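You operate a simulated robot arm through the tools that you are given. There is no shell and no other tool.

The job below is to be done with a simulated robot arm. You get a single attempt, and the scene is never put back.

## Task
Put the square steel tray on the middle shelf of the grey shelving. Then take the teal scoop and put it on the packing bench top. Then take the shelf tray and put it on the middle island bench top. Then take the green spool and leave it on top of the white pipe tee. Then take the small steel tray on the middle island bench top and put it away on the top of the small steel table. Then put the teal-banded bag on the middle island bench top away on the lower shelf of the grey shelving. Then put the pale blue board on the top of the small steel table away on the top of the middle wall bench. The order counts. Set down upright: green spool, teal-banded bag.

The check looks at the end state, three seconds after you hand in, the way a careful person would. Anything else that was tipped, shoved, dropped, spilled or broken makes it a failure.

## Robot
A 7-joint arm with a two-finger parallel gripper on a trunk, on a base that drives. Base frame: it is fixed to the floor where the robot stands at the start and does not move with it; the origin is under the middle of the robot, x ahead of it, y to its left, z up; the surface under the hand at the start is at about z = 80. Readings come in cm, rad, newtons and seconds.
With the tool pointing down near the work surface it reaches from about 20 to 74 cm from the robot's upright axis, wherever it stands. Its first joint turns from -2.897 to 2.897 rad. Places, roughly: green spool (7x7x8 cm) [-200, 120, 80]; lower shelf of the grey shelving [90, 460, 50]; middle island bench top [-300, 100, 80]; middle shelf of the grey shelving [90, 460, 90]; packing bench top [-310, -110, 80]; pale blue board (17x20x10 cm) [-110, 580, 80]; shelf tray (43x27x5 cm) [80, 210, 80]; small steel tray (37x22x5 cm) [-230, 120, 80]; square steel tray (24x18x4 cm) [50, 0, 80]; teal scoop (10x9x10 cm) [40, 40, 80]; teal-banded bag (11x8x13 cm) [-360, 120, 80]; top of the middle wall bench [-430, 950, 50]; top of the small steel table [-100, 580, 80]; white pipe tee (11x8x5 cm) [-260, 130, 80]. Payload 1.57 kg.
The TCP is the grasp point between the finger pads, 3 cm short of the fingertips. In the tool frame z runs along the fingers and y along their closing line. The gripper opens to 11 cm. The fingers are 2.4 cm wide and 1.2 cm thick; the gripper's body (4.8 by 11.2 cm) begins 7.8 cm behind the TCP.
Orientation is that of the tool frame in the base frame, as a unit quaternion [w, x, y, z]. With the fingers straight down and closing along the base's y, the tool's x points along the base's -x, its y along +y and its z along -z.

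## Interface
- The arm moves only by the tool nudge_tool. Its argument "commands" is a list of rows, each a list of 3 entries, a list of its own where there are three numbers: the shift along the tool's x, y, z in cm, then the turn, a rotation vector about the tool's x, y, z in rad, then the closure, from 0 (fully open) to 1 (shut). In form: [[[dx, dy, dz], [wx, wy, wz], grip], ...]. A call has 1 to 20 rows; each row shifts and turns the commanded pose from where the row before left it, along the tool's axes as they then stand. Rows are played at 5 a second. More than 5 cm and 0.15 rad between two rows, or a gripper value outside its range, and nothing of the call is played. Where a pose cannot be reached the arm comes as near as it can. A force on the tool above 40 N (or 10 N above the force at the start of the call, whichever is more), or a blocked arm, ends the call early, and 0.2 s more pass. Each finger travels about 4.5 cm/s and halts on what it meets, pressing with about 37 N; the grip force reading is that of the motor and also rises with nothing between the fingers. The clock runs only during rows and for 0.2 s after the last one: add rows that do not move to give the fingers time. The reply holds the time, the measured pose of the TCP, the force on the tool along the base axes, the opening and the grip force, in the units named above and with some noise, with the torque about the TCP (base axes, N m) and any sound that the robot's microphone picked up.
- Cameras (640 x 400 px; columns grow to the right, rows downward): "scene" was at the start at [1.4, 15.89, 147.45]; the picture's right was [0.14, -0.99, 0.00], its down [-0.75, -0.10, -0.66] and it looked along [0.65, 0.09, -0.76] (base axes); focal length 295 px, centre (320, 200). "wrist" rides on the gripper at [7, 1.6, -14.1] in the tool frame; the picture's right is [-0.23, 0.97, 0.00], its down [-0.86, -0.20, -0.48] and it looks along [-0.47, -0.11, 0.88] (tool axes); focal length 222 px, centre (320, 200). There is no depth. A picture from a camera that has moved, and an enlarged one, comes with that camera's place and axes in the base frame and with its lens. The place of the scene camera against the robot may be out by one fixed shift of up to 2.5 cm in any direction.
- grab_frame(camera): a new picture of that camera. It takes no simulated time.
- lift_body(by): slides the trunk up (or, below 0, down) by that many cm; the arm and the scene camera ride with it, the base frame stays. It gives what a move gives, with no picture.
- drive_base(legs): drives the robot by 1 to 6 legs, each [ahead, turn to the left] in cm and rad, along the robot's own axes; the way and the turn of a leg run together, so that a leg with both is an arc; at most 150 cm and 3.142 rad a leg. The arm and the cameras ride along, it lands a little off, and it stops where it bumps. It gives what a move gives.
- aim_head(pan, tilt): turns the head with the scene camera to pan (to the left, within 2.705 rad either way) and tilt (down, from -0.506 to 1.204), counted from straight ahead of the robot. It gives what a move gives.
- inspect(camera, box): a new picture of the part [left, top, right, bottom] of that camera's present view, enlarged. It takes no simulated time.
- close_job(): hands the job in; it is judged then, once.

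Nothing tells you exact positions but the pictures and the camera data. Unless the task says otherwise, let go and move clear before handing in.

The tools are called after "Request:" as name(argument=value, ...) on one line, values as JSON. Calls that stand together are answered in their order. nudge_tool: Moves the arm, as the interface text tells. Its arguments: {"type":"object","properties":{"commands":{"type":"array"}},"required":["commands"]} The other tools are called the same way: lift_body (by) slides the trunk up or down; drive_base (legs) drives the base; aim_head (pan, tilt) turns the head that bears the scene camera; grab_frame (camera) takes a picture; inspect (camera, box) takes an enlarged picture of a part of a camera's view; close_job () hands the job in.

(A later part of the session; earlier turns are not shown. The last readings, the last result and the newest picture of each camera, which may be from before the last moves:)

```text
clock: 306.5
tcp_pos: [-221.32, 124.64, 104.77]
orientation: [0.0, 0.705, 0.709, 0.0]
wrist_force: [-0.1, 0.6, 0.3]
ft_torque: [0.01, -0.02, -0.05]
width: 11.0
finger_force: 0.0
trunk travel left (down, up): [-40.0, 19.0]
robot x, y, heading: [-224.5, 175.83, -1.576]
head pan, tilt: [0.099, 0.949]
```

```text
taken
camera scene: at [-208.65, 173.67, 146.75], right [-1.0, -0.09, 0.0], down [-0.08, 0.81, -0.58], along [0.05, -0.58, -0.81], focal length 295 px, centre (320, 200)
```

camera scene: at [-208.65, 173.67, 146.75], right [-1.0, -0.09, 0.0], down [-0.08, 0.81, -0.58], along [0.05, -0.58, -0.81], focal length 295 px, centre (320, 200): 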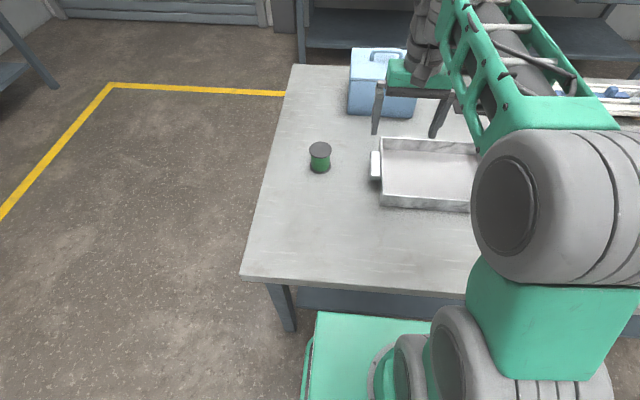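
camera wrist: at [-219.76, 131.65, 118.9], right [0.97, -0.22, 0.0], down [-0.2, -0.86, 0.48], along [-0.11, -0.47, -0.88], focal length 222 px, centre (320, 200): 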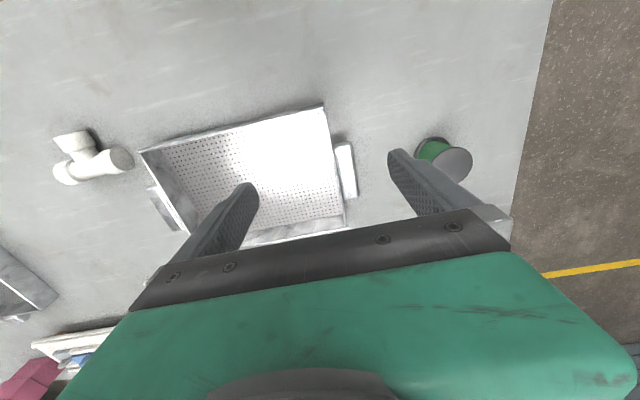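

Request:
inspect(camera="wrist", box=[30, 110, 190, 210])

Request:
inspect(camera="scene", box=[280, 120, 400, 220])

Request:
inspect(camera="wrist", box=[370, 110, 530, 210])

```text
4.00 times, centred on (110, 160) of wrist
camera zoom: at [-219.76, 131.65, 118.91], right [0.97, -0.22, 0.0], down [-0.2, -0.86, 0.48], along [-0.11, -0.47, -0.88], focal length 888 px, centre (1160, 360)
```

zoom: 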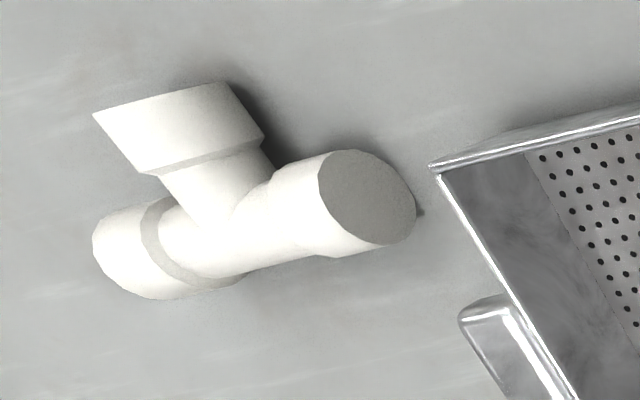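

```text
4.00 times, centred on (340, 170) of scene
camera zoom: at [-208.65, 173.67, 146.75], right [-1.0, -0.09, 0.0], down [-0.08, 0.81, -0.58], along [0.05, -0.58, -0.81], focal length 1180 px, centre (240, 320)
```

zoom: 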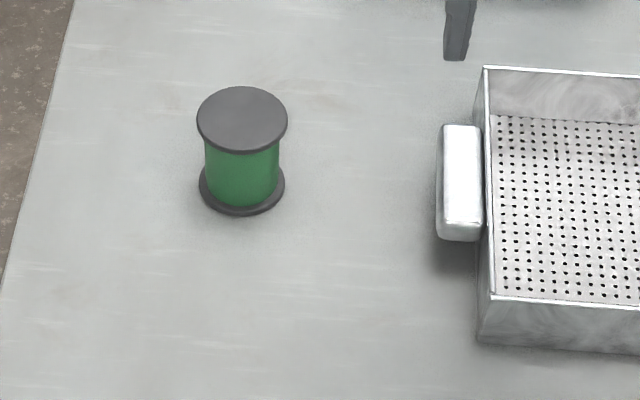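

```text
4.00 times, centred on (450, 160) of wrist
camera zoom: at [-219.76, 131.65, 118.91], right [0.97, -0.22, 0.0], down [-0.2, -0.86, 0.48], along [-0.11, -0.47, -0.88], focal length 888 px, centre (-200, 360)
```

zoom: 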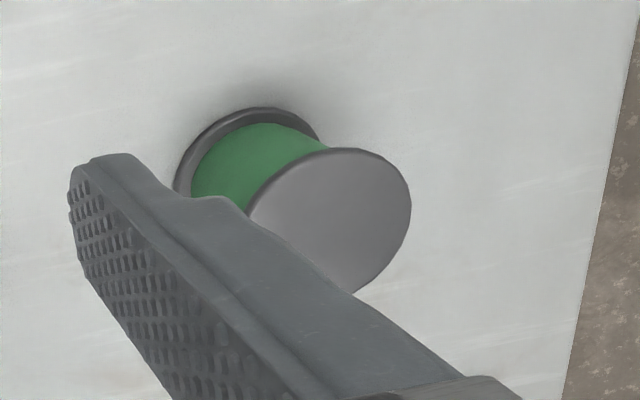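

The tee lies flat with its run along x (about −266…−255, y ≈ 128) and branch toward +y; the spool is at about (−203, 116). I'll look at the tee from closer above to get it precisely.

Request:
nudge_tool(commands=[[[1.6, -4.19, 0], [0, 0, 0], 0], [[1.6, -4.19, 0], [0, 0, 0], 0], [[1.6, -4.19, 0], [0, 0, 0], 0], [[1.6, -4.19, 0], [0, 0, 0], 0], [[1.6, -4.19, 0], [0, 0, 0], 0], [[1.6, -4.19, 0], [0, 0, 0], 0], [[1.6, -4.19, 0], [0, 0, 0], 0], [[1.6, -4.19, 0], [0, 0, 0], 0], [[1.6, -4.19, 0], [0, 0, 0], 0], [[0, 0, 0], [0, 0, 0], 0]])

Request:
grab_frame(camera="wrist")

Request:
aim_head(pan=-0.5, tilt=0.9)

Request:
grab_frame(camera="scene")

```text
clock: 308.7
tcp_pos: [-259.2, 139.09, 104.91]
orientation: [0.001, 0.705, 0.709, -0.001]
wrist_force: [-0.1, -0.3, -0.2]
ft_torque: [0.0, -0.04, 0.01]
width: 11.0
finger_force: 0.1
trunk travel left (down, up): [-40.0, 19.0]
robot x, y, heading: [-224.49, 175.42, -1.577]
head pan, tilt: [0.099, 0.949]
```

```text
taken
camera wrist: at [-257.62, 145.97, 119.05], right [0.97, -0.22, 0.0], down [-0.2, -0.86, 0.48], along [-0.11, -0.47, -0.88], focal length 222 px, centre (320, 200)
```

wrist: 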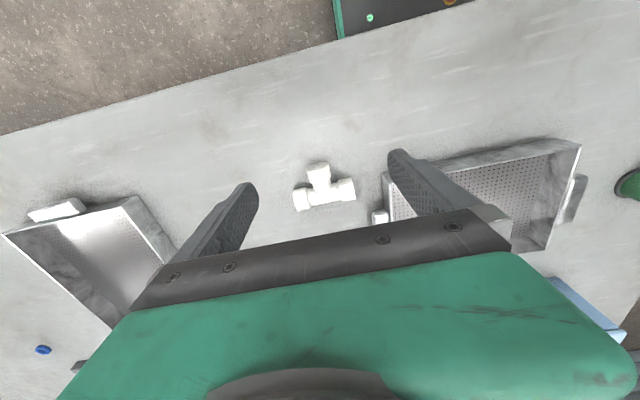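

```text
clock: 309.7
tcp_pos: [-259.0, 138.98, 104.89]
orientation: [0.0, 0.705, 0.709, 0.0]
wrist_force: [-0.4, 0.2, 0.0]
ft_torque: [0.01, 0.04, 0.01]
width: 10.97
finger_force: 0.1
trunk travel left (down, up): [-40.0, 19.0]
robot x, y, heading: [-224.36, 175.92, -1.577]
head pan, tilt: [-0.499, 0.901]
```

```text
taken
camera scene: at [-212.99, 174.3, 147.1], right [-0.88, 0.48, 0.0], down [0.38, 0.69, -0.62], along [-0.3, -0.54, -0.78], focal length 295 px, centre (320, 200)
```

scene: 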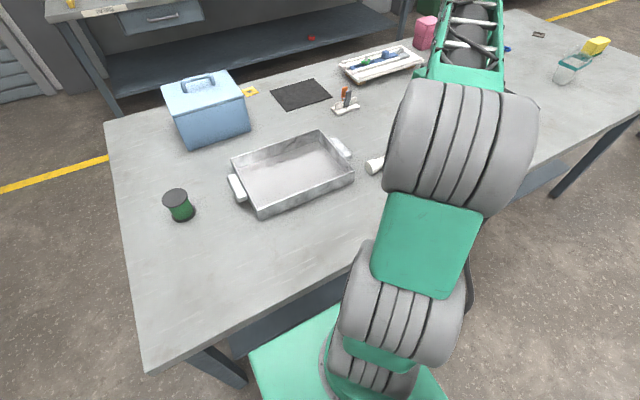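

Request:
inspect(camera="wrist", box=[270, 140, 390, 230])

```text
4.44 times, centred on (330, 185) of wrist
camera zoom: at [-257.55, 145.94, 119.04], right [0.97, -0.22, 0.0], down [-0.2, -0.86, 0.48], along [-0.11, -0.47, -0.88], focal length 987 px, centre (276, 267)
```

zoom: 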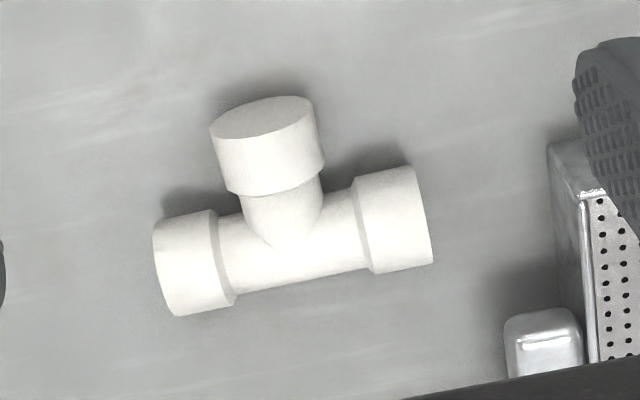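

Now I have the tee precisely: run axis y ≈ 127.5, centre x ≈ −261.25, branch end y ≈ 133.1, collars begin about 2.8 cm from centre. Moving over to the spool at (−203, 116.2).

Request:
nudge_tool(commands=[[[-1.728, 4.318, 0], [0, 0, 0], 0], [[-1.728, 4.318, 0], [0, 0, 0], 0], [[-1.728, 4.318, 0], [0, 0, 0], 0], [[-1.728, 4.318, 0], [0, 0, 0], 0], [[-1.728, 4.318, 0], [0, 0, 0], 0], [[-1.728, 4.318, 0], [0, 0, 0], 0], [[-1.728, 4.318, 0], [0, 0, 0], 0], [[-1.728, 4.318, 0], [0, 0, 0], 0], [[-1.728, 4.318, 0], [0, 0, 0], 0], [[-1.728, 4.318, 0], [0, 0, 0], 0], [[-1.728, 4.318, 0], [0, 0, 0], 0], [[-1.728, 4.318, 0], [0, 0, 0], 0], [[-1.728, 4.318, 0], [0, 0, 0], 0], [[0, 0, 0], [0, 0, 0], 0]])

Request:
aim_head(pan=0.1, tilt=0.95)

Request:
inspect(camera="scene", box=[260, 60, 420, 200])

Request:
grab_frame(camera="wrist")

```text
clock: 312.7
tcp_pos: [-202.85, 116.67, 104.85]
orientation: [-0.001, 0.705, 0.709, -0.001]
wrist_force: [0.3, 0.5, 0.7]
ft_torque: [0.0, -0.01, -0.01]
width: 11.02
finger_force: 0.0
trunk travel left (down, up): [-40.0, 19.0]
robot x, y, heading: [-224.9, 175.76, -1.573]
head pan, tilt: [-0.499, 0.901]
```

```text
clock: 313.7
tcp_pos: [-202.86, 116.62, 104.81]
orientation: [0.0, 0.705, 0.709, 0.0]
wrist_force: [-0.7, 0.9, 0.2]
ft_torque: [0.04, -0.01, 0.03]
width: 10.99
finger_force: 0.0
trunk travel left (down, up): [-40.0, 19.0]
robot x, y, heading: [-223.96, 175.5, -1.576]
head pan, tilt: [0.099, 0.949]
```

```text
2.86 times, centred on (340, 130) of scene
camera zoom: at [-208.65, 173.67, 146.74], right [-1.0, -0.09, 0.0], down [-0.08, 0.81, -0.58], along [0.05, -0.58, -0.81], focal length 842 px, centre (263, 400)
```

zoom: 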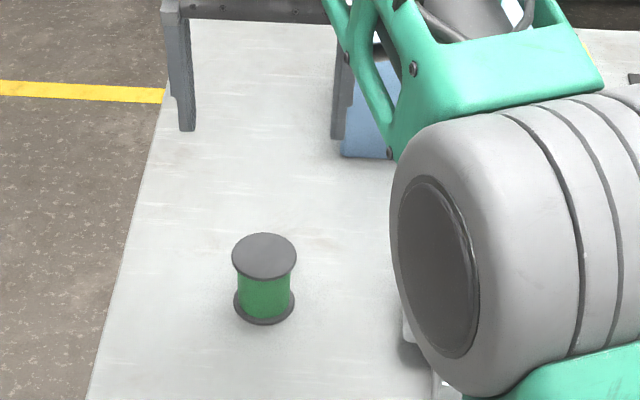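

```text
taken
camera wrist: at [-201.33, 123.6, 118.95], right [0.97, -0.22, 0.0], down [-0.2, -0.86, 0.48], along [-0.11, -0.47, -0.88], focal length 222 px, centre (320, 200)
```

wrist: 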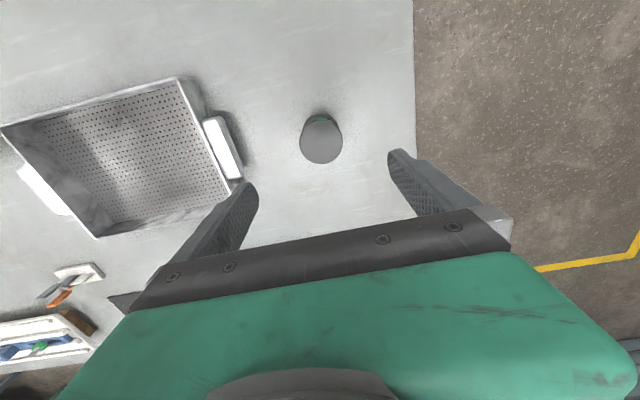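

Request:
inspect(camera="wrist", box=[270, 90, 390, 180])

```text
4.44 times, centred on (330, 135) of wrist
camera zoom: at [-201.33, 123.6, 118.95], right [0.97, -0.22, 0.0], down [-0.2, -0.86, 0.48], along [-0.11, -0.47, -0.88], focal length 987 px, centre (276, 489)
```

zoom: 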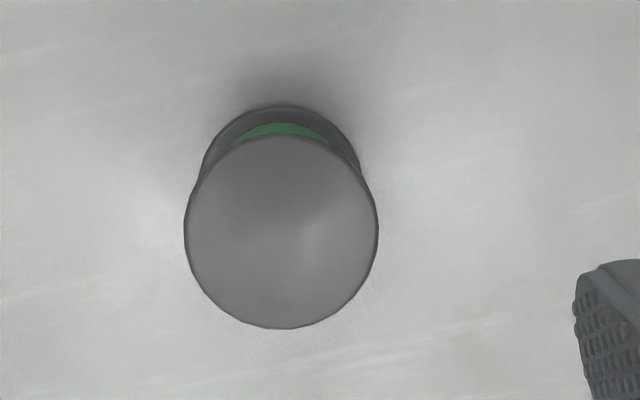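

The spool's flange measures about 6.1–6.3 cm across. I'm centred above it; descending to grip both flanges.

Request:
nudge_tool(commands=[[[-0.25, 0, 4], [0, 0, 0], 0], [[0, 0, 4], [0, 0, 0], 0], [[0, 0, 4], [0, 0, 0], 0], [[0, 0, 3], [0, 0, 0], 0.1], [[0, 0, 3], [0, 0, 0], 0.15], [[0, 0, 1.5], [0, 0, 0], 0.15], [[0, 0, 0.9], [0, 0, 0], 0.15], [[0, 0, 0], [0, 0, 0], 0.15]])

Request:
grab_frame(camera="wrist")

Request:
inspect(camera="scene", box=[260, 60, 420, 200])

```text
clock: 315.5
tcp_pos: [-202.81, 116.38, 84.5]
orientation: [-0.001, 0.705, 0.709, 0.0]
wrist_force: [0.0, 0.3, -1.0]
ft_torque: [0.0, 0.0, 0.0]
width: 9.33
finger_force: 0.0
trunk travel left (down, up): [-40.0, 19.0]
robot x, y, heading: [-224.65, 175.79, -1.576]
head pan, tilt: [0.099, 0.949]
```

```text
taken
camera wrist: at [-201.31, 123.41, 98.57], right [0.97, -0.22, 0.0], down [-0.2, -0.86, 0.48], along [-0.11, -0.47, -0.88], focal length 222 px, centre (320, 200)
```

wrist: 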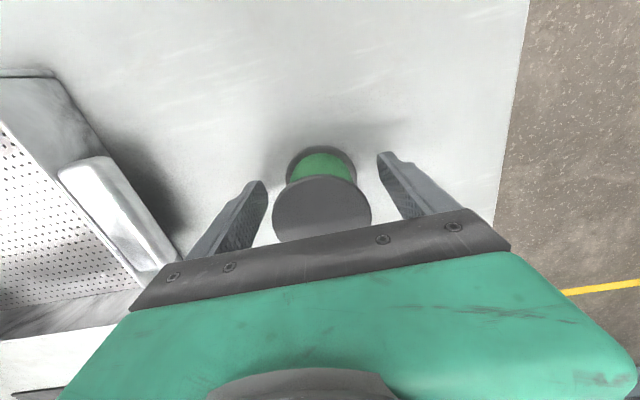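

```text
2.86 times, centred on (340, 130) of scene
camera zoom: at [-208.64, 173.67, 146.74], right [-1.0, -0.09, 0.0], down [-0.08, 0.81, -0.58], along [0.06, -0.58, -0.81], focal length 842 px, centre (263, 400)
```

zoom: 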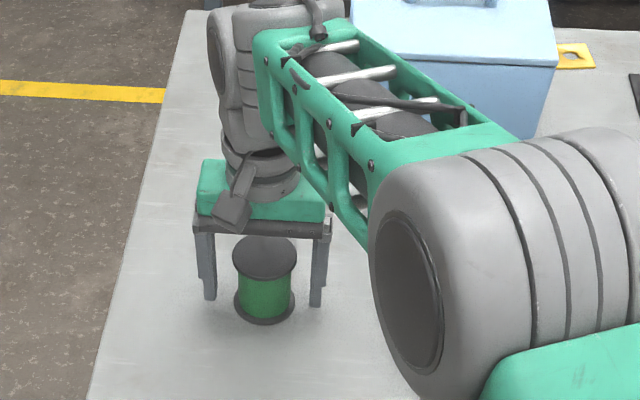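

Request:
nudge_tool(commands=[[[0, 0, 0.5], [0, 0, 0], 0.15], [[0, 0, 0.5], [0, 0, 0], 0.15], [[0, 0, 0], [0, 0, 0], 0.3], [[0, 0, 0], [0, 0, 0], 0.45], [[0, 0, 0], [0, 0, 0], 0.6], [[0, 0, 0], [0, 0, 0], 0.8], [[0, 0, 0], [0, 0, 0], 1], [[0, 0, 0], [0, 0, 0], 1], [[0, 0, 0], [0, 0, 0], 1], [[0, 0, 0], [0, 0, 0], 1]])

Request:
grab_frame(camera="wrist")

```text
clock: 317.7
tcp_pos: [-202.68, 116.42, 83.34]
orientation: [0.0, 0.705, 0.709, 0.0]
wrist_force: [-0.7, -0.6, 0.2]
ft_torque: [-0.03, 0.0, -0.01]
width: 6.29
finger_force: 37.0
trunk travel left (down, up): [-40.0, 19.0]
robot x, y, heading: [-224.4, 175.5, -1.573]
head pan, tilt: [0.099, 0.949]
```

```text
taken
camera wrist: at [-201.28, 123.39, 97.51], right [0.97, -0.22, 0.0], down [-0.2, -0.86, 0.48], along [-0.11, -0.47, -0.88], focal length 222 px, centre (320, 200)
```

wrist: 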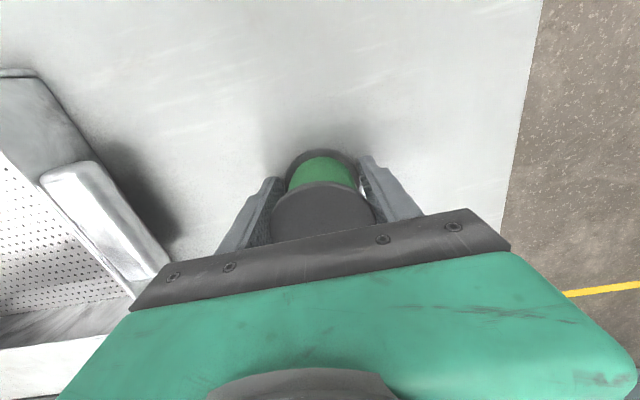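

Gripped at 6.3 cm across both flanges. Lifting, then moving over to the tee.

Request:
nudge_tool(commands=[[[0, 0, -1], [0, 0, 0], 1], [[0, 0, -3], [0, 0, 0], 1], [[0, 0, -4], [0, 0, 0], 1], [[0, 0, -4], [0, 0, 0], 1], [[0, 0, -4], [0, 0, 0], 1], [[0.892, -4.51, 0], [0, 0, 0], 1], [[0.892, -4.51, 0], [0, 0, 0], 1], [[0.892, -4.51, 0], [0, 0, 0], 1], [[0.892, -4.51, 0], [0, 0, 0], 1], [[0.892, -4.51, 0], [0, 0, 0], 1], [[0.892, -4.51, 0], [0, 0, 0], 1], [[0.892, -4.51, 0], [0, 0, 0], 1], [[0.892, -4.51, 0], [0, 0, 0], 1], [[0.892, -4.51, 0], [0, 0, 0], 1], [[0.892, -4.51, 0], [0, 0, 0], 1], [[0.892, -4.51, 0], [0, 0, 0], 1], [[0.892, -4.51, 0], [0, 0, 0], 1], [[0.892, -4.51, 0], [0, 0, 0], 1], [[0, 0, 0], [0, 0, 0], 1]])

Request:
grab_frame(camera="wrist")

Request:
aim_head(pan=-0.4, tilt=0.95)

Request:
grab_frame(camera="scene")

```text
clock: 321.7
tcp_pos: [-261.69, 127.64, 99.11]
orientation: [0.0, 0.705, 0.709, 0.0]
wrist_force: [-0.4, 0.3, -1.6]
ft_torque: [0.04, 0.01, 0.02]
width: 6.29
finger_force: 36.9
trunk travel left (down, up): [-40.0, 19.0]
robot x, y, heading: [-224.46, 175.65, -1.576]
head pan, tilt: [0.099, 0.949]
```

```text
taken
camera wrist: at [-260.17, 134.72, 113.47], right [0.97, -0.22, 0.0], down [-0.2, -0.86, 0.48], along [-0.11, -0.47, -0.88], focal length 222 px, centre (320, 200)
```

wrist: 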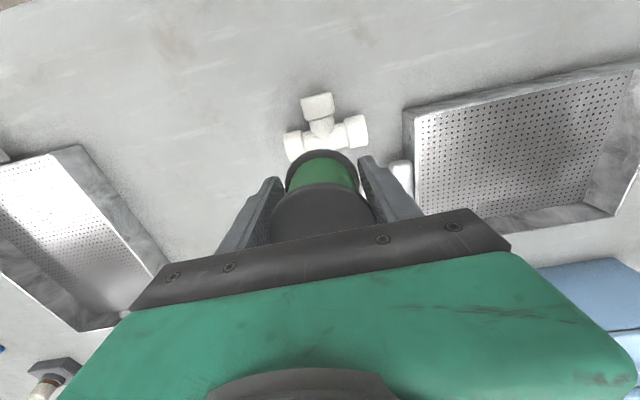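

```text
clock: 322.6
tcp_pos: [-261.68, 127.74, 99.36]
orientation: [0.0, 0.706, 0.709, 0.0]
wrist_force: [-0.4, 0.0, -2.1]
ft_torque: [0.01, 0.03, 0.02]
width: 6.32
finger_force: 37.6
trunk travel left (down, up): [-40.0, 19.0]
robot x, y, heading: [-224.22, 175.24, -1.574]
head pan, tilt: [-0.4, 0.949]
```

```text
taken
camera scene: at [-212.22, 174.22, 146.74], right [-0.92, 0.39, 0.0], down [0.32, 0.75, -0.58], along [-0.23, -0.54, -0.81], focal length 295 px, centre (320, 200)
```

scene: 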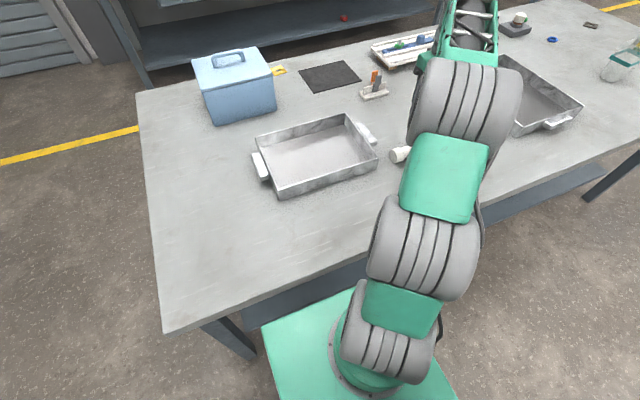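

Request:
inspect(camera="wrist", box=[250, 70, 410, 190])

```text
3.33 times, centred on (330, 130) of wrist
camera zoom: at [-260.09, 134.7, 113.47], right [0.97, -0.22, 0.0], down [-0.2, -0.86, 0.48], along [-0.11, -0.47, -0.88], focal length 740 px, centre (287, 433)
```

zoom: 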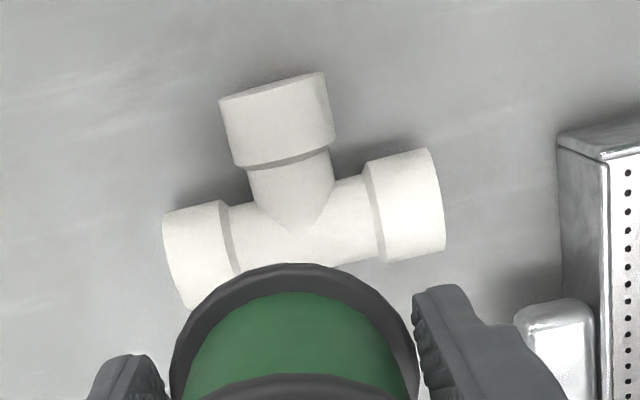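

From this view the tee centre is at about (−261.1, 127.45), and the spool sits ~0.5 cm forward of the TCP. I'll correct by +0.55 in x and +1.0 in y, then lower to about 1.5 cm above the tee and check again.

Request:
nudge_tool(commands=[[[1.0, 0.55, 0], [0, 0, 0], 1], [[0, 0, 3], [0, 0, 0], 1], [[0, 0, 3], [0, 0, 0], 1], [[0, 0, 2], [0, 0, 0], 1], [[0, 0, 1.3], [0, 0, 0], 1], [[0, 0, 0], [0, 0, 0], 1]])

Request:
inspect(camera="wrist", box=[230, 60, 410, 230])

Request:
grab_frame(camera="scene")

```text
clock: 324.0
tcp_pos: [-261.05, 128.74, 89.81]
orientation: [0.0, 0.706, 0.709, 0.0]
wrist_force: [-0.6, -0.1, -1.9]
ft_torque: [0.03, -0.02, 0.0]
width: 6.31
finger_force: 37.5
trunk travel left (down, up): [-40.0, 19.0]
robot x, y, heading: [-224.41, 175.2, -1.576]
head pan, tilt: [-0.4, 0.949]
```

```text
2.35 times, centred on (320, 145) of wrist
camera zoom: at [-259.6, 135.68, 104.11], right [0.97, -0.22, 0.0], down [-0.2, -0.86, 0.48], along [-0.11, -0.47, -0.88], focal length 523 px, centre (320, 329)
```

zoom: 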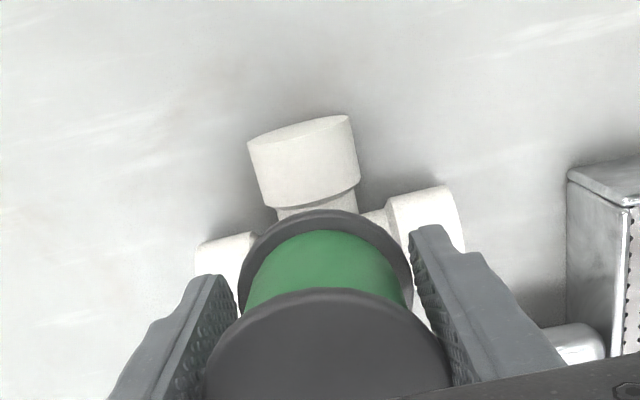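

```text
taken
camera scene: at [-212.23, 174.21, 146.74], right [-0.92, 0.39, 0.0], down [0.32, 0.75, -0.58], along [-0.23, -0.54, -0.81], focal length 295 px, centre (320, 200)
```

scene: 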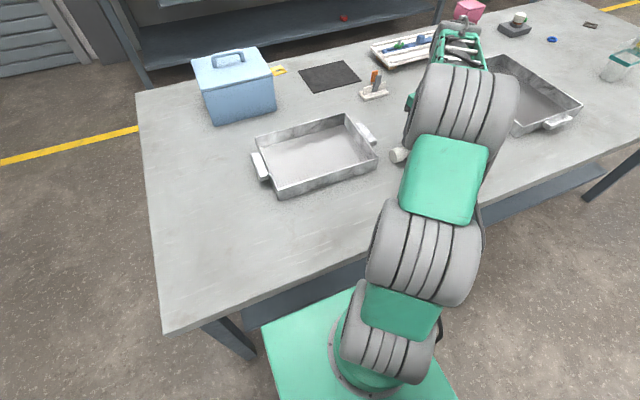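

Alignment looks good: flange centred between the run collars and overlapping the branch collar. A 0.35 cm shift toward the branch, then lowering in tiny steps to contact.

Request:
nudge_tool(commands=[[[0.35, 0, 0.4], [0, 0, 0], 1], [[0, 0, 0.4], [0, 0, 0], 1], [[0, 0, 0.2], [0, 0, 0], 1], [[0, 0, 0.15], [0, 0, 0], 1], [[0, 0, 0], [0, 0, 0], 1]])

Request:
inspect(camera="wrist", box=[230, 60, 410, 230])

```text
clock: 325.2
tcp_pos: [-261.06, 129.21, 88.98]
orientation: [0.0, 0.706, 0.708, 0.0]
wrist_force: [-0.2, -0.2, -2.1]
ft_torque: [0.03, -0.02, 0.05]
width: 6.33
finger_force: 37.3
trunk travel left (down, up): [-40.0, 19.0]
robot x, y, heading: [-224.64, 175.58, -1.576]
head pan, tilt: [-0.4, 0.949]
```

```text
2.35 times, centred on (320, 145) of wrist
camera zoom: at [-259.47, 136.11, 103.09], right [0.97, -0.22, 0.0], down [-0.2, -0.86, 0.48], along [-0.11, -0.47, -0.88], focal length 523 px, centre (320, 329)
```

zoom: 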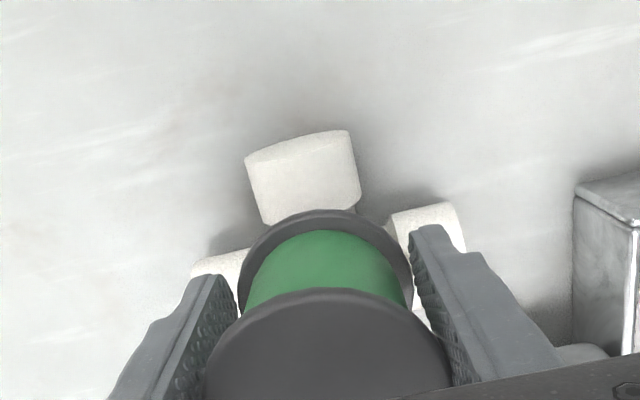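

Request:
nudge_tool(commands=[[[-0.2, 0, 0.2], [0, 0, 0], 1], [[0, 0, 0.15], [0, 0, 0], 1], [[0, 0, 0.15], [0, 0, 0], 1], [[0, 0, 0], [0, 0, 0], 1]])

```text
clock: 326.2
tcp_pos: [-261.0, 128.91, 88.39]
orientation: [0.0, 0.705, 0.709, 0.001]
wrist_force: [0.0, -1.1, -1.3]
ft_torque: [0.05, 0.0, 0.0]
width: 6.31
finger_force: 37.2
trunk travel left (down, up): [-40.0, 19.0]
robot x, y, heading: [-224.66, 175.65, -1.58]
head pan, tilt: [-0.4, 0.949]
```

Request:
nudge_tool(commands=[[[0, 0, 0.12], [0, 0, 0], 1], [[0, 0, 0], [0, 0, 0], 1]])

```text
clock: 326.8
tcp_pos: [-261.0, 128.88, 88.42]
orientation: [0.0, 0.705, 0.709, 0.0]
wrist_force: [-0.7, 0.0, -2.0]
ft_torque: [0.03, 0.04, 0.01]
width: 6.32
finger_force: 37.3
trunk travel left (down, up): [-40.0, 19.0]
robot x, y, heading: [-224.45, 175.86, -1.574]
head pan, tilt: [-0.4, 0.949]
```

Request:
nudge_tool(commands=[[[0, 0, 0.15], [0, 0, 0], 1], [[0, 0, 0.1], [0, 0, 0], 1], [[0, 0, 0], [0, 0, 0], 1]])

```text
clock: 327.6
tcp_pos: [-260.96, 128.87, 88.04]
orientation: [0.0, 0.705, 0.709, -0.001]
wrist_force: [0.3, 1.0, -2.0]
ft_torque: [0.02, 0.02, 0.01]
width: 6.3
finger_force: 36.9
trunk travel left (down, up): [-40.0, 19.0]
robot x, y, heading: [-224.76, 175.46, -1.573]
head pan, tilt: [-0.4, 0.949]
```

Request:
nudge_tool(commands=[[[0, 0, 0.12], [0, 0, 0], 1], [[0, 0, 0.1], [0, 0, 0], 1], [[0, 0, 0], [0, 0, 0], 1]])

```text
clock: 328.4
tcp_pos: [-261.0, 128.87, 87.9]
orientation: [0.0, 0.705, 0.709, 0.0]
wrist_force: [-0.1, 0.8, -1.8]
ft_torque: [0.07, -0.04, 0.01]
width: 6.29
finger_force: 36.8
trunk travel left (down, up): [-40.0, 19.0]
robot x, y, heading: [-224.43, 175.69, -1.578]
head pan, tilt: [-0.4, 0.949]
```

Request:
nudge_tool(commands=[[[0, 0, 0.12], [0, 0, 0], 1], [[0, 0, 0.1], [0, 0, 0], 1], [[0, 0, 0], [0, 0, 0], 1]])

Request:
inspect(camera="wrist", box=[230, 60, 410, 230])

```text
clock: 329.2
tcp_pos: [-260.85, 128.88, 87.56]
orientation: [0.0, 0.705, 0.709, 0.001]
wrist_force: [-0.4, 0.6, -2.8]
ft_torque: [0.01, 0.03, 0.02]
width: 6.31
finger_force: 36.8
trunk travel left (down, up): [-40.0, 19.0]
robot x, y, heading: [-224.6, 175.67, -1.576]
head pan, tilt: [-0.4, 0.949]
```

```text
2.35 times, centred on (320, 145) of wrist
camera zoom: at [-259.43, 135.79, 101.76], right [0.97, -0.22, 0.0], down [-0.2, -0.86, 0.48], along [-0.11, -0.47, -0.88], focal length 523 px, centre (320, 329)
```

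zoom: 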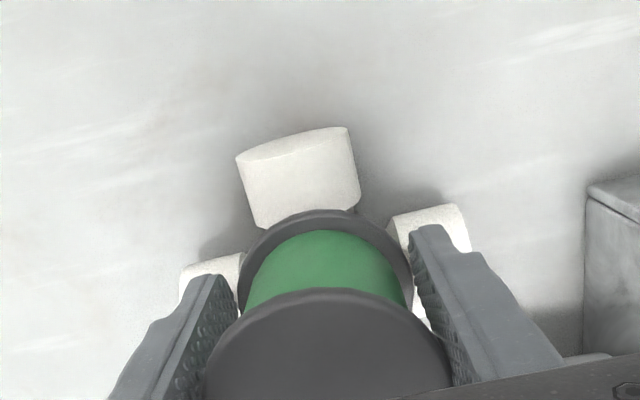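

Request:
nudge_tool(commands=[[[0, 0, 0.12], [0, 0, 0], 1], [[0, 0, 0.1], [0, 0, 0], 1], [[0, 0, 0], [0, 0, 0], 1]])

```text
clock: 330.0
tcp_pos: [-261.01, 128.83, 87.65]
orientation: [0.0, 0.706, 0.709, -0.002]
wrist_force: [0.5, -0.9, 4.4]
ft_torque: [0.04, -0.19, 0.0]
width: 6.3
finger_force: 37.0
trunk travel left (down, up): [-40.0, 19.0]
robot x, y, heading: [-224.56, 175.8, -1.578]
head pan, tilt: [-0.4, 0.949]
```

Contact has begun on one collar. One more tiny step to seat it, then check.

Request:
nudge_tool(commands=[[[0, 0, 0.1], [0, 0, 0], 1], [[0, 0, 0], [0, 0, 0], 1]])

```text
clock: 330.6
tcp_pos: [-260.93, 128.81, 87.5]
orientation: [0.0, 0.705, 0.709, -0.002]
wrist_force: [1.0, -0.7, 13.1]
ft_torque: [0.12, -0.34, -0.02]
width: 6.3
finger_force: 36.5
trunk travel left (down, up): [-40.0, 19.0]
robot x, y, heading: [-224.72, 176.08, -1.571]
head pan, tilt: [-0.4, 0.949]
```

The spool is seated on the tee. Relaxing the preload slightly and opening the fingers.

Request:
nudge_tool(commands=[[[0, 0, -0.1], [0, 0, 0], 1], [[0, 0, 0], [0, 0, 0], 0.38], [[0, 0, 0], [0, 0, 0], 0.3], [[0, 0, 0], [0, 0, 0], 0.2], [[0, 0, 0], [0, 0, 0], 0.1], [[0, 0, 0], [0, 0, 0], 0.1]])

Request:
inspect(camera="wrist", box=[200, 60, 440, 240])

```text
clock: 332.0
tcp_pos: [-260.99, 128.87, 87.53]
orientation: [0.001, 0.705, 0.709, 0.0]
wrist_force: [-0.3, -0.1, 0.1]
ft_torque: [0.0, -0.02, -0.02]
width: 9.91
finger_force: 0.0
trunk travel left (down, up): [-40.0, 19.0]
robot x, y, heading: [-224.46, 175.52, -1.579]
head pan, tilt: [-0.4, 0.949]
```

```text
2.22 times, centred on (320, 150) of wrist
camera zoom: at [-259.42, 135.82, 101.62], right [0.97, -0.22, 0.0], down [-0.2, -0.86, 0.48], along [-0.11, -0.47, -0.88], focal length 494 px, centre (320, 311)
```

zoom: 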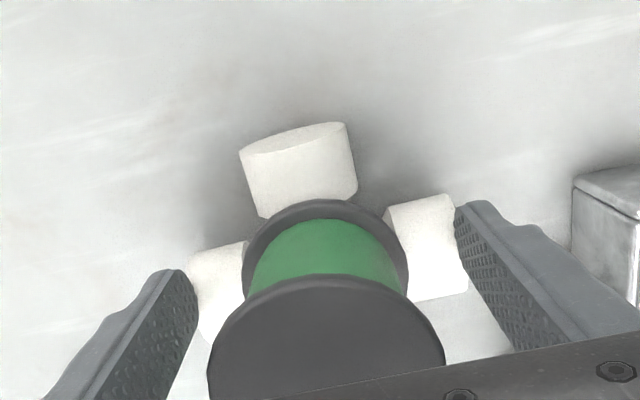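

The spool stands on the tee with the fingers open. Raising the hand straight up and checking its stability.

Request:
nudge_tool(commands=[[[0, 0, -1], [0, 0, 0], 0.1], [[0, 0, -3], [0, 0, 0], 0.1], [[0, 0, -4], [0, 0, 0], 0.1], [[0, 0, -4], [0, 0, 0], 0.1], [[0, 0, -4], [0, 0, 0], 0.1], [[0, 0, -3], [0, 0, 0], 0.1], [[0, 0, 0], [0, 0, 0], 0.1]])

Request:
grab_frame(camera="wrist")

Request:
inspect(camera="wrist", box=[270, 80, 390, 190])

```text
clock: 333.6
tcp_pos: [-260.91, 128.96, 106.42]
orientation: [0.0, 0.705, 0.709, 0.0]
wrist_force: [1.0, -0.2, 0.4]
ft_torque: [0.01, 0.03, 0.03]
width: 9.88
finger_force: 0.0
trunk travel left (down, up): [-40.0, 19.0]
robot x, y, heading: [-224.34, 175.81, -1.572]
head pan, tilt: [-0.4, 0.949]
```

```text
taken
camera wrist: at [-259.4, 135.98, 120.59], right [0.97, -0.22, 0.0], down [-0.2, -0.86, 0.48], along [-0.11, -0.47, -0.88], focal length 222 px, centre (320, 200)
```

wrist: 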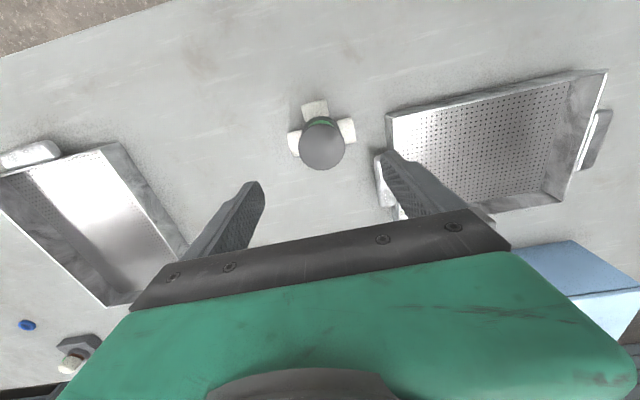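

```text
3.64 times, centred on (330, 135) of wrist
camera zoom: at [-259.4, 135.98, 120.59], right [0.97, -0.22, 0.0], down [-0.2, -0.86, 0.48], along [-0.11, -0.47, -0.88], focal length 808 px, centre (284, 436)
```

zoom: 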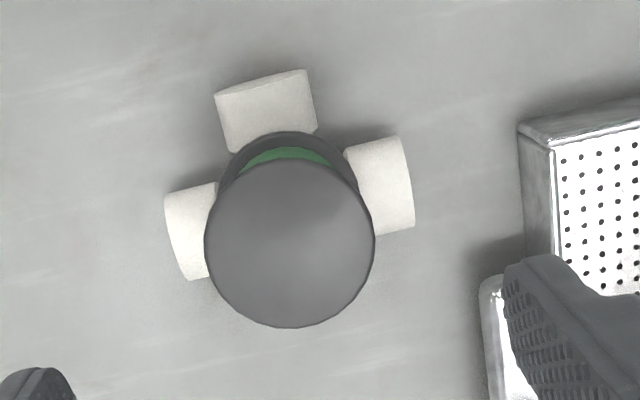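

The spool is standing steadily on the tee. Next is the small steel tray: I'll grip its north (near) long wall at mid-length with the tool yawed 90°. First moving away from the spool and rotating at height.

Request:
nudge_tool(commands=[[[-0.33, 4.66, 0], [0, 0, 0], 0.1], [[-0.33, 4.66, 0], [0, 0, 0], 0.1], [[-0.33, 4.66, 0], [0, 0, 0], 0.1], [[-0.33, 4.66, 0], [0, 0, 0], 0.1], [[-0.33, 4.66, 0], [0, 0, 0], 0.1], [[-0.33, 4.66, 0], [0, 0, 0], 0.1], [[0, 0, 0], [0, 0, 0.14], 0.1], [[0, 0, 0], [0, 0, 0.14], 0.1], [[0, 0, 0], [0, 0, 0.14], 0.1], [[0, 0, 0], [0, 0, 0.14], 0.1], [[0, 0, 0], [0, 0, 0.14], 0.1], [[0, 0, 0], [0, 0, 0.14], 0.1], [[0, 0, 0], [0, 0, 0.14], 0.1], [[0, 0, 0], [0, 0, 0.14], 0.1], [[0, 0, 0], [0, 0, 0.14], 0.1], [[0, 0, 0], [0, 0, 0.14], 0.1], [[0, 0, 0], [0, 0, 0.14], 0.1], [[0, 0, 0], [0, 0, 0.031], 0.1], [[0, 0, 0], [0, 0, 0], 0.1]])

Request:
grab_frame(camera="wrist")

Request:
aim_head(pan=-0.2, tilt=0.95)

Request:
grab_frame(camera="scene")

```text
clock: 337.6
tcp_pos: [-232.99, 126.96, 106.46]
orientation: [0.0, 1.0, 0.001, 0.0]
wrist_force: [0.1, 0.1, 0.0]
ft_torque: [-0.02, 0.0, 0.01]
width: 9.91
finger_force: 0.0
trunk travel left (down, up): [-40.0, 19.0]
robot x, y, heading: [-224.74, 175.6, -1.57]
head pan, tilt: [-0.4, 0.949]
```

```text
taken
camera wrist: at [-226.03, 125.46, 120.52], right [-0.22, -0.97, 0.0], down [-0.86, 0.2, 0.48], along [-0.47, 0.11, -0.88], focal length 222 px, centre (320, 200)
```

wrist: 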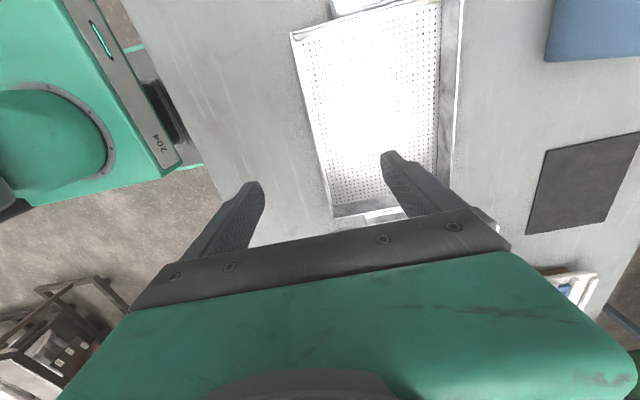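

```text
clock: 338.4
tcp_pos: [-233.01, 127.09, 106.32]
orientation: [0.0, 1.0, 0.002, 0.0]
wrist_force: [0.2, -1.0, -0.3]
ft_torque: [0.02, 0.0, -0.03]
width: 9.93
finger_force: 0.0
trunk travel left (down, up): [-40.0, 19.0]
robot x, y, heading: [-224.47, 175.77, -1.574]
head pan, tilt: [-0.201, 0.949]
```

```text
taken
camera scene: at [-210.83, 173.8, 146.74], right [-0.98, 0.2, 0.0], down [0.17, 0.8, -0.58], along [-0.12, -0.57, -0.81], focal length 295 px, centre (320, 200)
```

scene: 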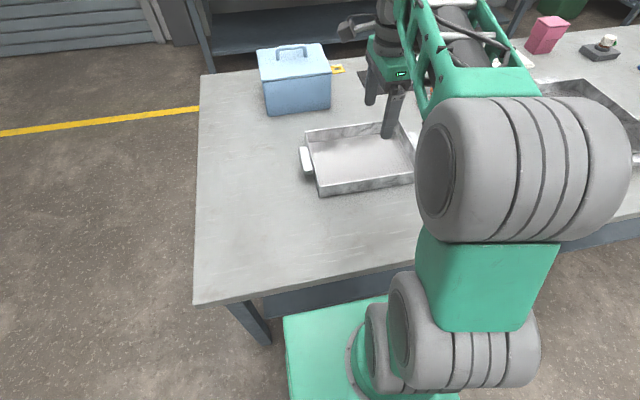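

Request:
inspect(camera="wrist", box=[270, 0, 490, 230])

Request:
inspect(camera="scene", box=[280, 80, 440, 210])

```text
1.74 times, centred on (380, 115) of wrist
camera zoom: at [-226.04, 125.46, 120.52], right [-0.22, -0.97, 0.0], down [-0.86, 0.2, 0.48], along [-0.47, 0.11, -0.88], focal length 386 px, centre (216, 348)
```

zoom: 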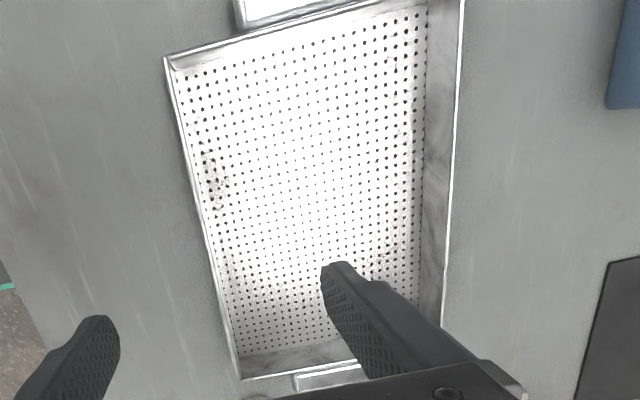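

```text
3.08 times, centred on (360, 145) of scene
camera zoom: at [-210.83, 173.8, 146.74], right [-0.98, 0.2, 0.0], down [0.17, 0.8, -0.58], along [-0.12, -0.57, -0.81], focal length 907 px, centre (197, 369)
```

zoom: 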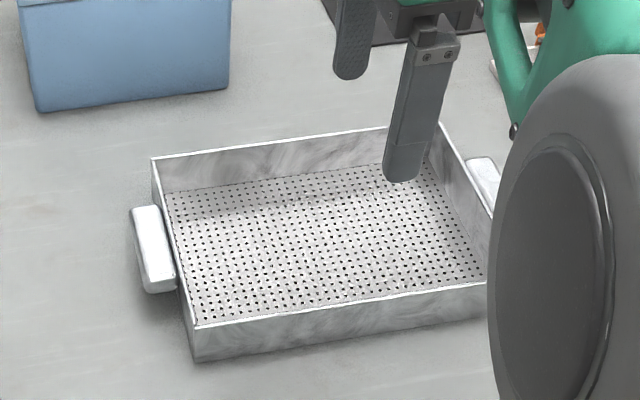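

The tray's north wall is at y ≈ 128.0, centre x ≈ −234.6. Positioning over it and descending.

Request:
nudge_tool(commands=[[[-1.6, -1.0, 2], [0, 0, 0], 0.3], [[0, 0, 4], [0, 0, 0], 0.5], [[0, 0, 4], [0, 0, 0], 0.5], [[0, 0, 4], [0, 0, 0], 0.5], [[0, 0, 3], [0, 0, 0], 0.5], [[0, 0, 0], [0, 0, 0], 0.5]])

Request:
grab_frame(camera="wrist")

Request:
inspect(camera="scene", box=[280, 80, 460, 230])

```text
clock: 339.8
tcp_pos: [-234.49, 127.86, 89.29]
orientation: [0.0, 1.0, 0.003, 0.0]
wrist_force: [-0.3, 0.3, 0.3]
ft_torque: [-0.03, 0.0, -0.01]
width: 5.52
finger_force: 0.0
trunk travel left (down, up): [-40.0, 19.0]
robot x, y, heading: [-224.47, 175.54, -1.573]
head pan, tilt: [-0.201, 0.949]
```

```text
taken
camera wrist: at [-227.64, 126.34, 103.4], right [-0.22, -0.97, 0.0], down [-0.86, 0.2, 0.48], along [-0.47, 0.11, -0.88], focal length 222 px, centre (320, 200)
```

wrist: 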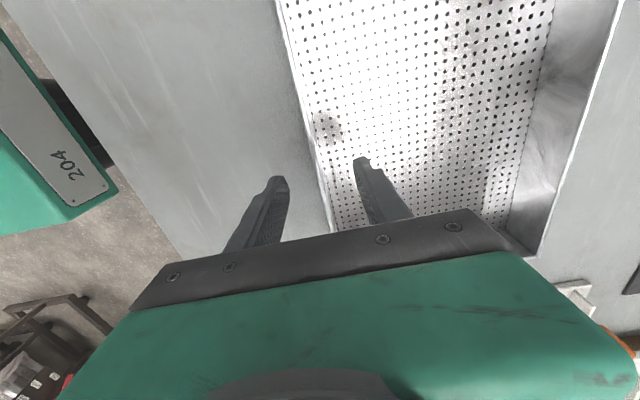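

```text
2.67 times, centred on (370, 155) of scene
camera zoom: at [-210.83, 173.78, 146.74], right [-0.98, 0.2, 0.0], down [0.17, 0.8, -0.58], along [-0.12, -0.57, -0.81], focal length 786 px, centre (187, 320)
```

zoom: 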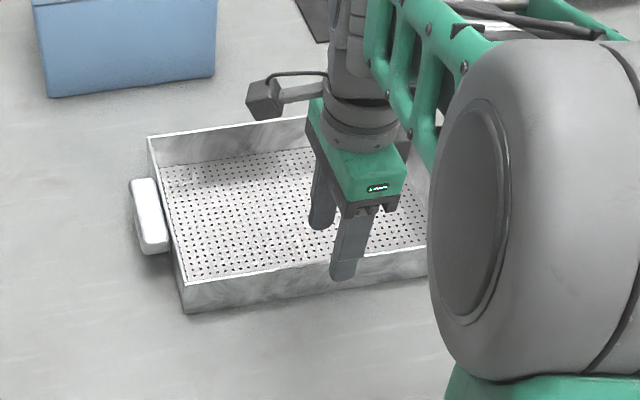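

Request:
nudge_tool(commands=[[[0, 0, 2.4], [0, 0, 0], 0.5], [[0, 0, 1.5], [0, 0, 0], 0.5], [[0, 0, 0.8], [0, 0, 0], 0.5], [[0, 0, 0.5], [0, 0, 0], 0.5], [[0, 0, 0.4], [0, 0, 0], 0.5], [[0, 0, 0], [0, 0, 0], 0.5]])

```text
clock: 341.1
tcp_pos: [-234.63, 128.11, 83.71]
orientation: [0.001, 1.0, 0.002, 0.0]
wrist_force: [-0.2, 0.6, 0.4]
ft_torque: [0.02, 0.02, 0.0]
width: 5.5
finger_force: 0.2
trunk travel left (down, up): [-40.0, 19.0]
robot x, y, heading: [-224.71, 175.35, -1.577]
head pan, tilt: [-0.201, 0.949]
```

Request:
nudge_tool(commands=[[[0, 0, 0], [0, 0, 0], 0.7], [[0, 0, 0], [0, 0, 0], 0.85], [[0, 0, 0], [0, 0, 0], 1], [[0, 0, 0], [0, 0, 0], 1], [[0, 0, 0], [0, 0, 0], 1], [[0, 0, 0], [0, 0, 0], 1], [[0, 0, 0], [0, 0, 0], 1]])

Request:
grab_frame(camera="wrist")

```text
clock: 342.8
tcp_pos: [-234.64, 127.96, 83.77]
orientation: [0.0, 1.0, 0.001, 0.0]
wrist_force: [-1.5, -0.2, 0.8]
ft_torque: [0.13, 0.36, -0.25]
width: 0.48
finger_force: 24.9
trunk travel left (down, up): [-40.0, 19.0]
robot x, y, heading: [-224.33, 175.91, -1.579]
head pan, tilt: [-0.201, 0.949]
```

```text
taken
camera wrist: at [-227.72, 126.44, 97.9], right [-0.22, -0.97, 0.0], down [-0.86, 0.2, 0.48], along [-0.47, 0.11, -0.88], focal length 222 px, centre (320, 200)
```

wrist: 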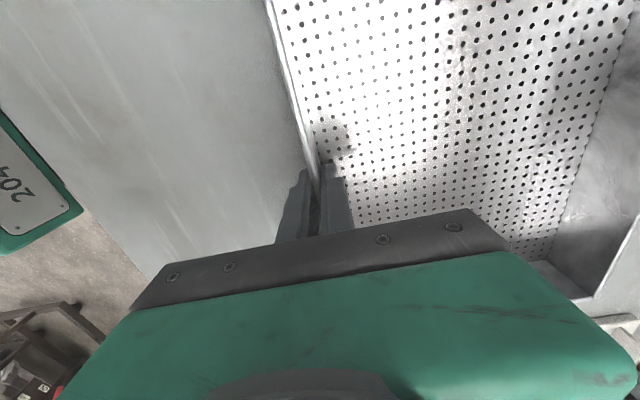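

Wall gripped. Lifting slowly straight up.

Request:
nudge_tool(commands=[[[0, 0, -0.3], [0, 0, 0], 1], [[0, 0, -0.3], [0, 0, 0], 1], [[0, 0, -0.4], [0, 0, 0], 1], [[0, 0, -0.5], [0, 0, 0], 1], [[0, 0, 0], [0, 0, 0], 1]])

Request:
grab_frame(camera="scene")

```text
clock: 343.9
tcp_pos: [-234.57, 128.02, 85.32]
orientation: [0.0, 1.0, 0.003, 0.001]
wrist_force: [0.1, -0.3, -4.2]
ft_torque: [0.47, -0.03, 0.0]
width: 0.47
finger_force: 24.9
trunk travel left (down, up): [-40.0, 19.0]
robot x, y, heading: [-224.28, 175.28, -1.577]
head pan, tilt: [-0.201, 0.949]
```

```text
taken
camera scene: at [-210.83, 173.77, 146.74], right [-0.98, 0.2, 0.0], down [0.17, 0.8, -0.58], along [-0.12, -0.57, -0.81], focal length 295 px, centre (320, 200)
```

scene: 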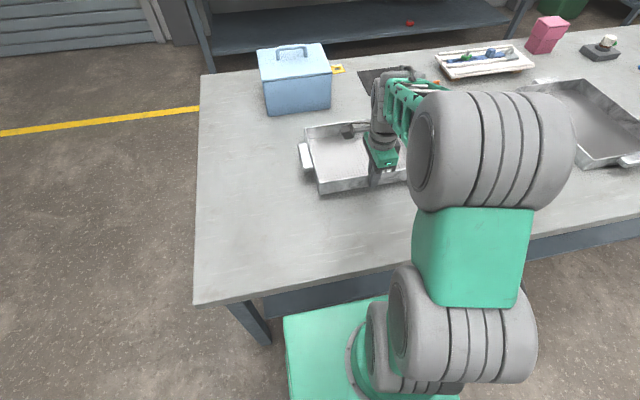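

Tray is off the bench, level and about 0.43 kg. Raising it to z ≈ 109.

Request:
nudge_tool(commands=[[[0, 0, -2], [0, 0, 0], 1], [[0, 0, -3], [0, 0, 0], 1], [[0, 0, -3], [0, 0, 0], 1], [[0, 0, -4], [0, 0, 0], 1], [[0, 0, -4], [0, 0, 0], 1], [[0, 0, -4], [0, 0, 0], 1], [[0, 0, -4], [0, 0, 0], 1], [[0, 0, 0], [0, 0, 0], 1]])

Request:
aim_head(pan=-0.35, tilt=0.8)

Request:
grab_frame(camera="scene")

```text
clock: 345.8
tcp_pos: [-234.62, 127.99, 109.26]
orientation: [0.0, 1.0, 0.002, 0.0]
wrist_force: [-0.5, -0.2, -3.9]
ft_torque: [0.51, 0.01, -0.02]
width: 0.49
finger_force: 25.4
trunk travel left (down, up): [-40.0, 19.0]
robot x, y, heading: [-224.31, 175.56, -1.573]
head pan, tilt: [-0.201, 0.949]
```

```text
clock: 346.4
tcp_pos: [-234.73, 127.99, 109.14]
orientation: [0.0, 1.0, 0.002, 0.0]
wrist_force: [-0.3, -0.4, -3.9]
ft_torque: [0.48, -0.01, -0.02]
width: 0.48
finger_force: 25.3
trunk travel left (down, up): [-40.0, 19.0]
robot x, y, heading: [-224.72, 176.18, -1.575]
head pan, tilt: [-0.351, 0.799]
```

```text
taken
camera scene: at [-212.15, 173.32, 147.89], right [-0.94, 0.35, 0.0], down [0.25, 0.67, -0.7], along [-0.24, -0.65, -0.72], focal length 295 px, centre (320, 200)
```

scene: 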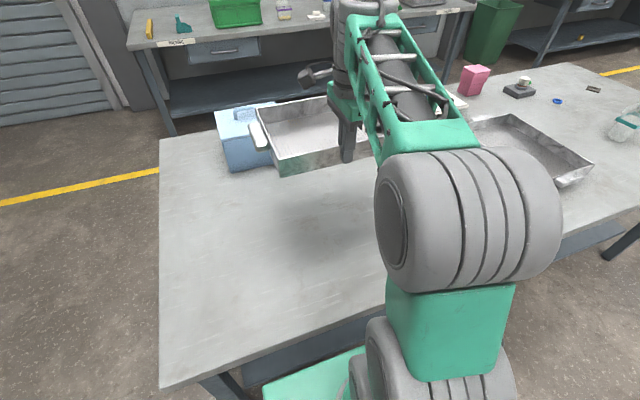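

Clear. I'll back away and drive north to the small steel table, stopping short to look at its top.

Request:
drive_base(legs=[[-35, 0], [0, 2.36], [105, 0], [0, 0.786], [150, 0], [30, 0]])

Request:
aim_head(pan=0.0, tilt=0.4)

Request:
grab_frame(camera="scene")

```text
clock: 370.1
tcp_pos: [-134.46, 512.86, 109.25]
orientation: [0.0, 0.004, 1.0, 0.0]
wrist_force: [-0.1, -0.1, -3.8]
ft_torque: [-0.42, 0.01, 0.04]
width: 0.5
finger_force: 25.0
trunk travel left (down, up): [-40.0, 19.0]
robot x, y, heading: [-144.97, 465.21, 1.556]
head pan, tilt: [-0.351, 0.799]
```

```text
clock: 371.0
tcp_pos: [-134.43, 512.91, 109.31]
orientation: [0.0, 0.004, 1.0, 0.0]
wrist_force: [0.2, 0.4, -4.2]
ft_torque: [-0.47, 0.01, 0.02]
width: 0.49
finger_force: 25.1
trunk travel left (down, up): [-40.0, 19.0]
robot x, y, heading: [-144.76, 465.13, 1.558]
head pan, tilt: [0.0, 0.4]
```

```text
taken
camera scene: at [-160.82, 468.32, 151.4], right [1.0, -0.02, 0.0], down [-0.01, -0.39, -0.92], along [0.02, 0.92, -0.39], focal length 295 px, centre (320, 200)
```

scene: 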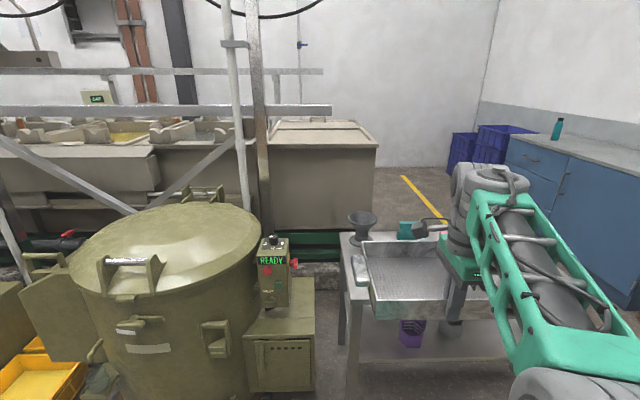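

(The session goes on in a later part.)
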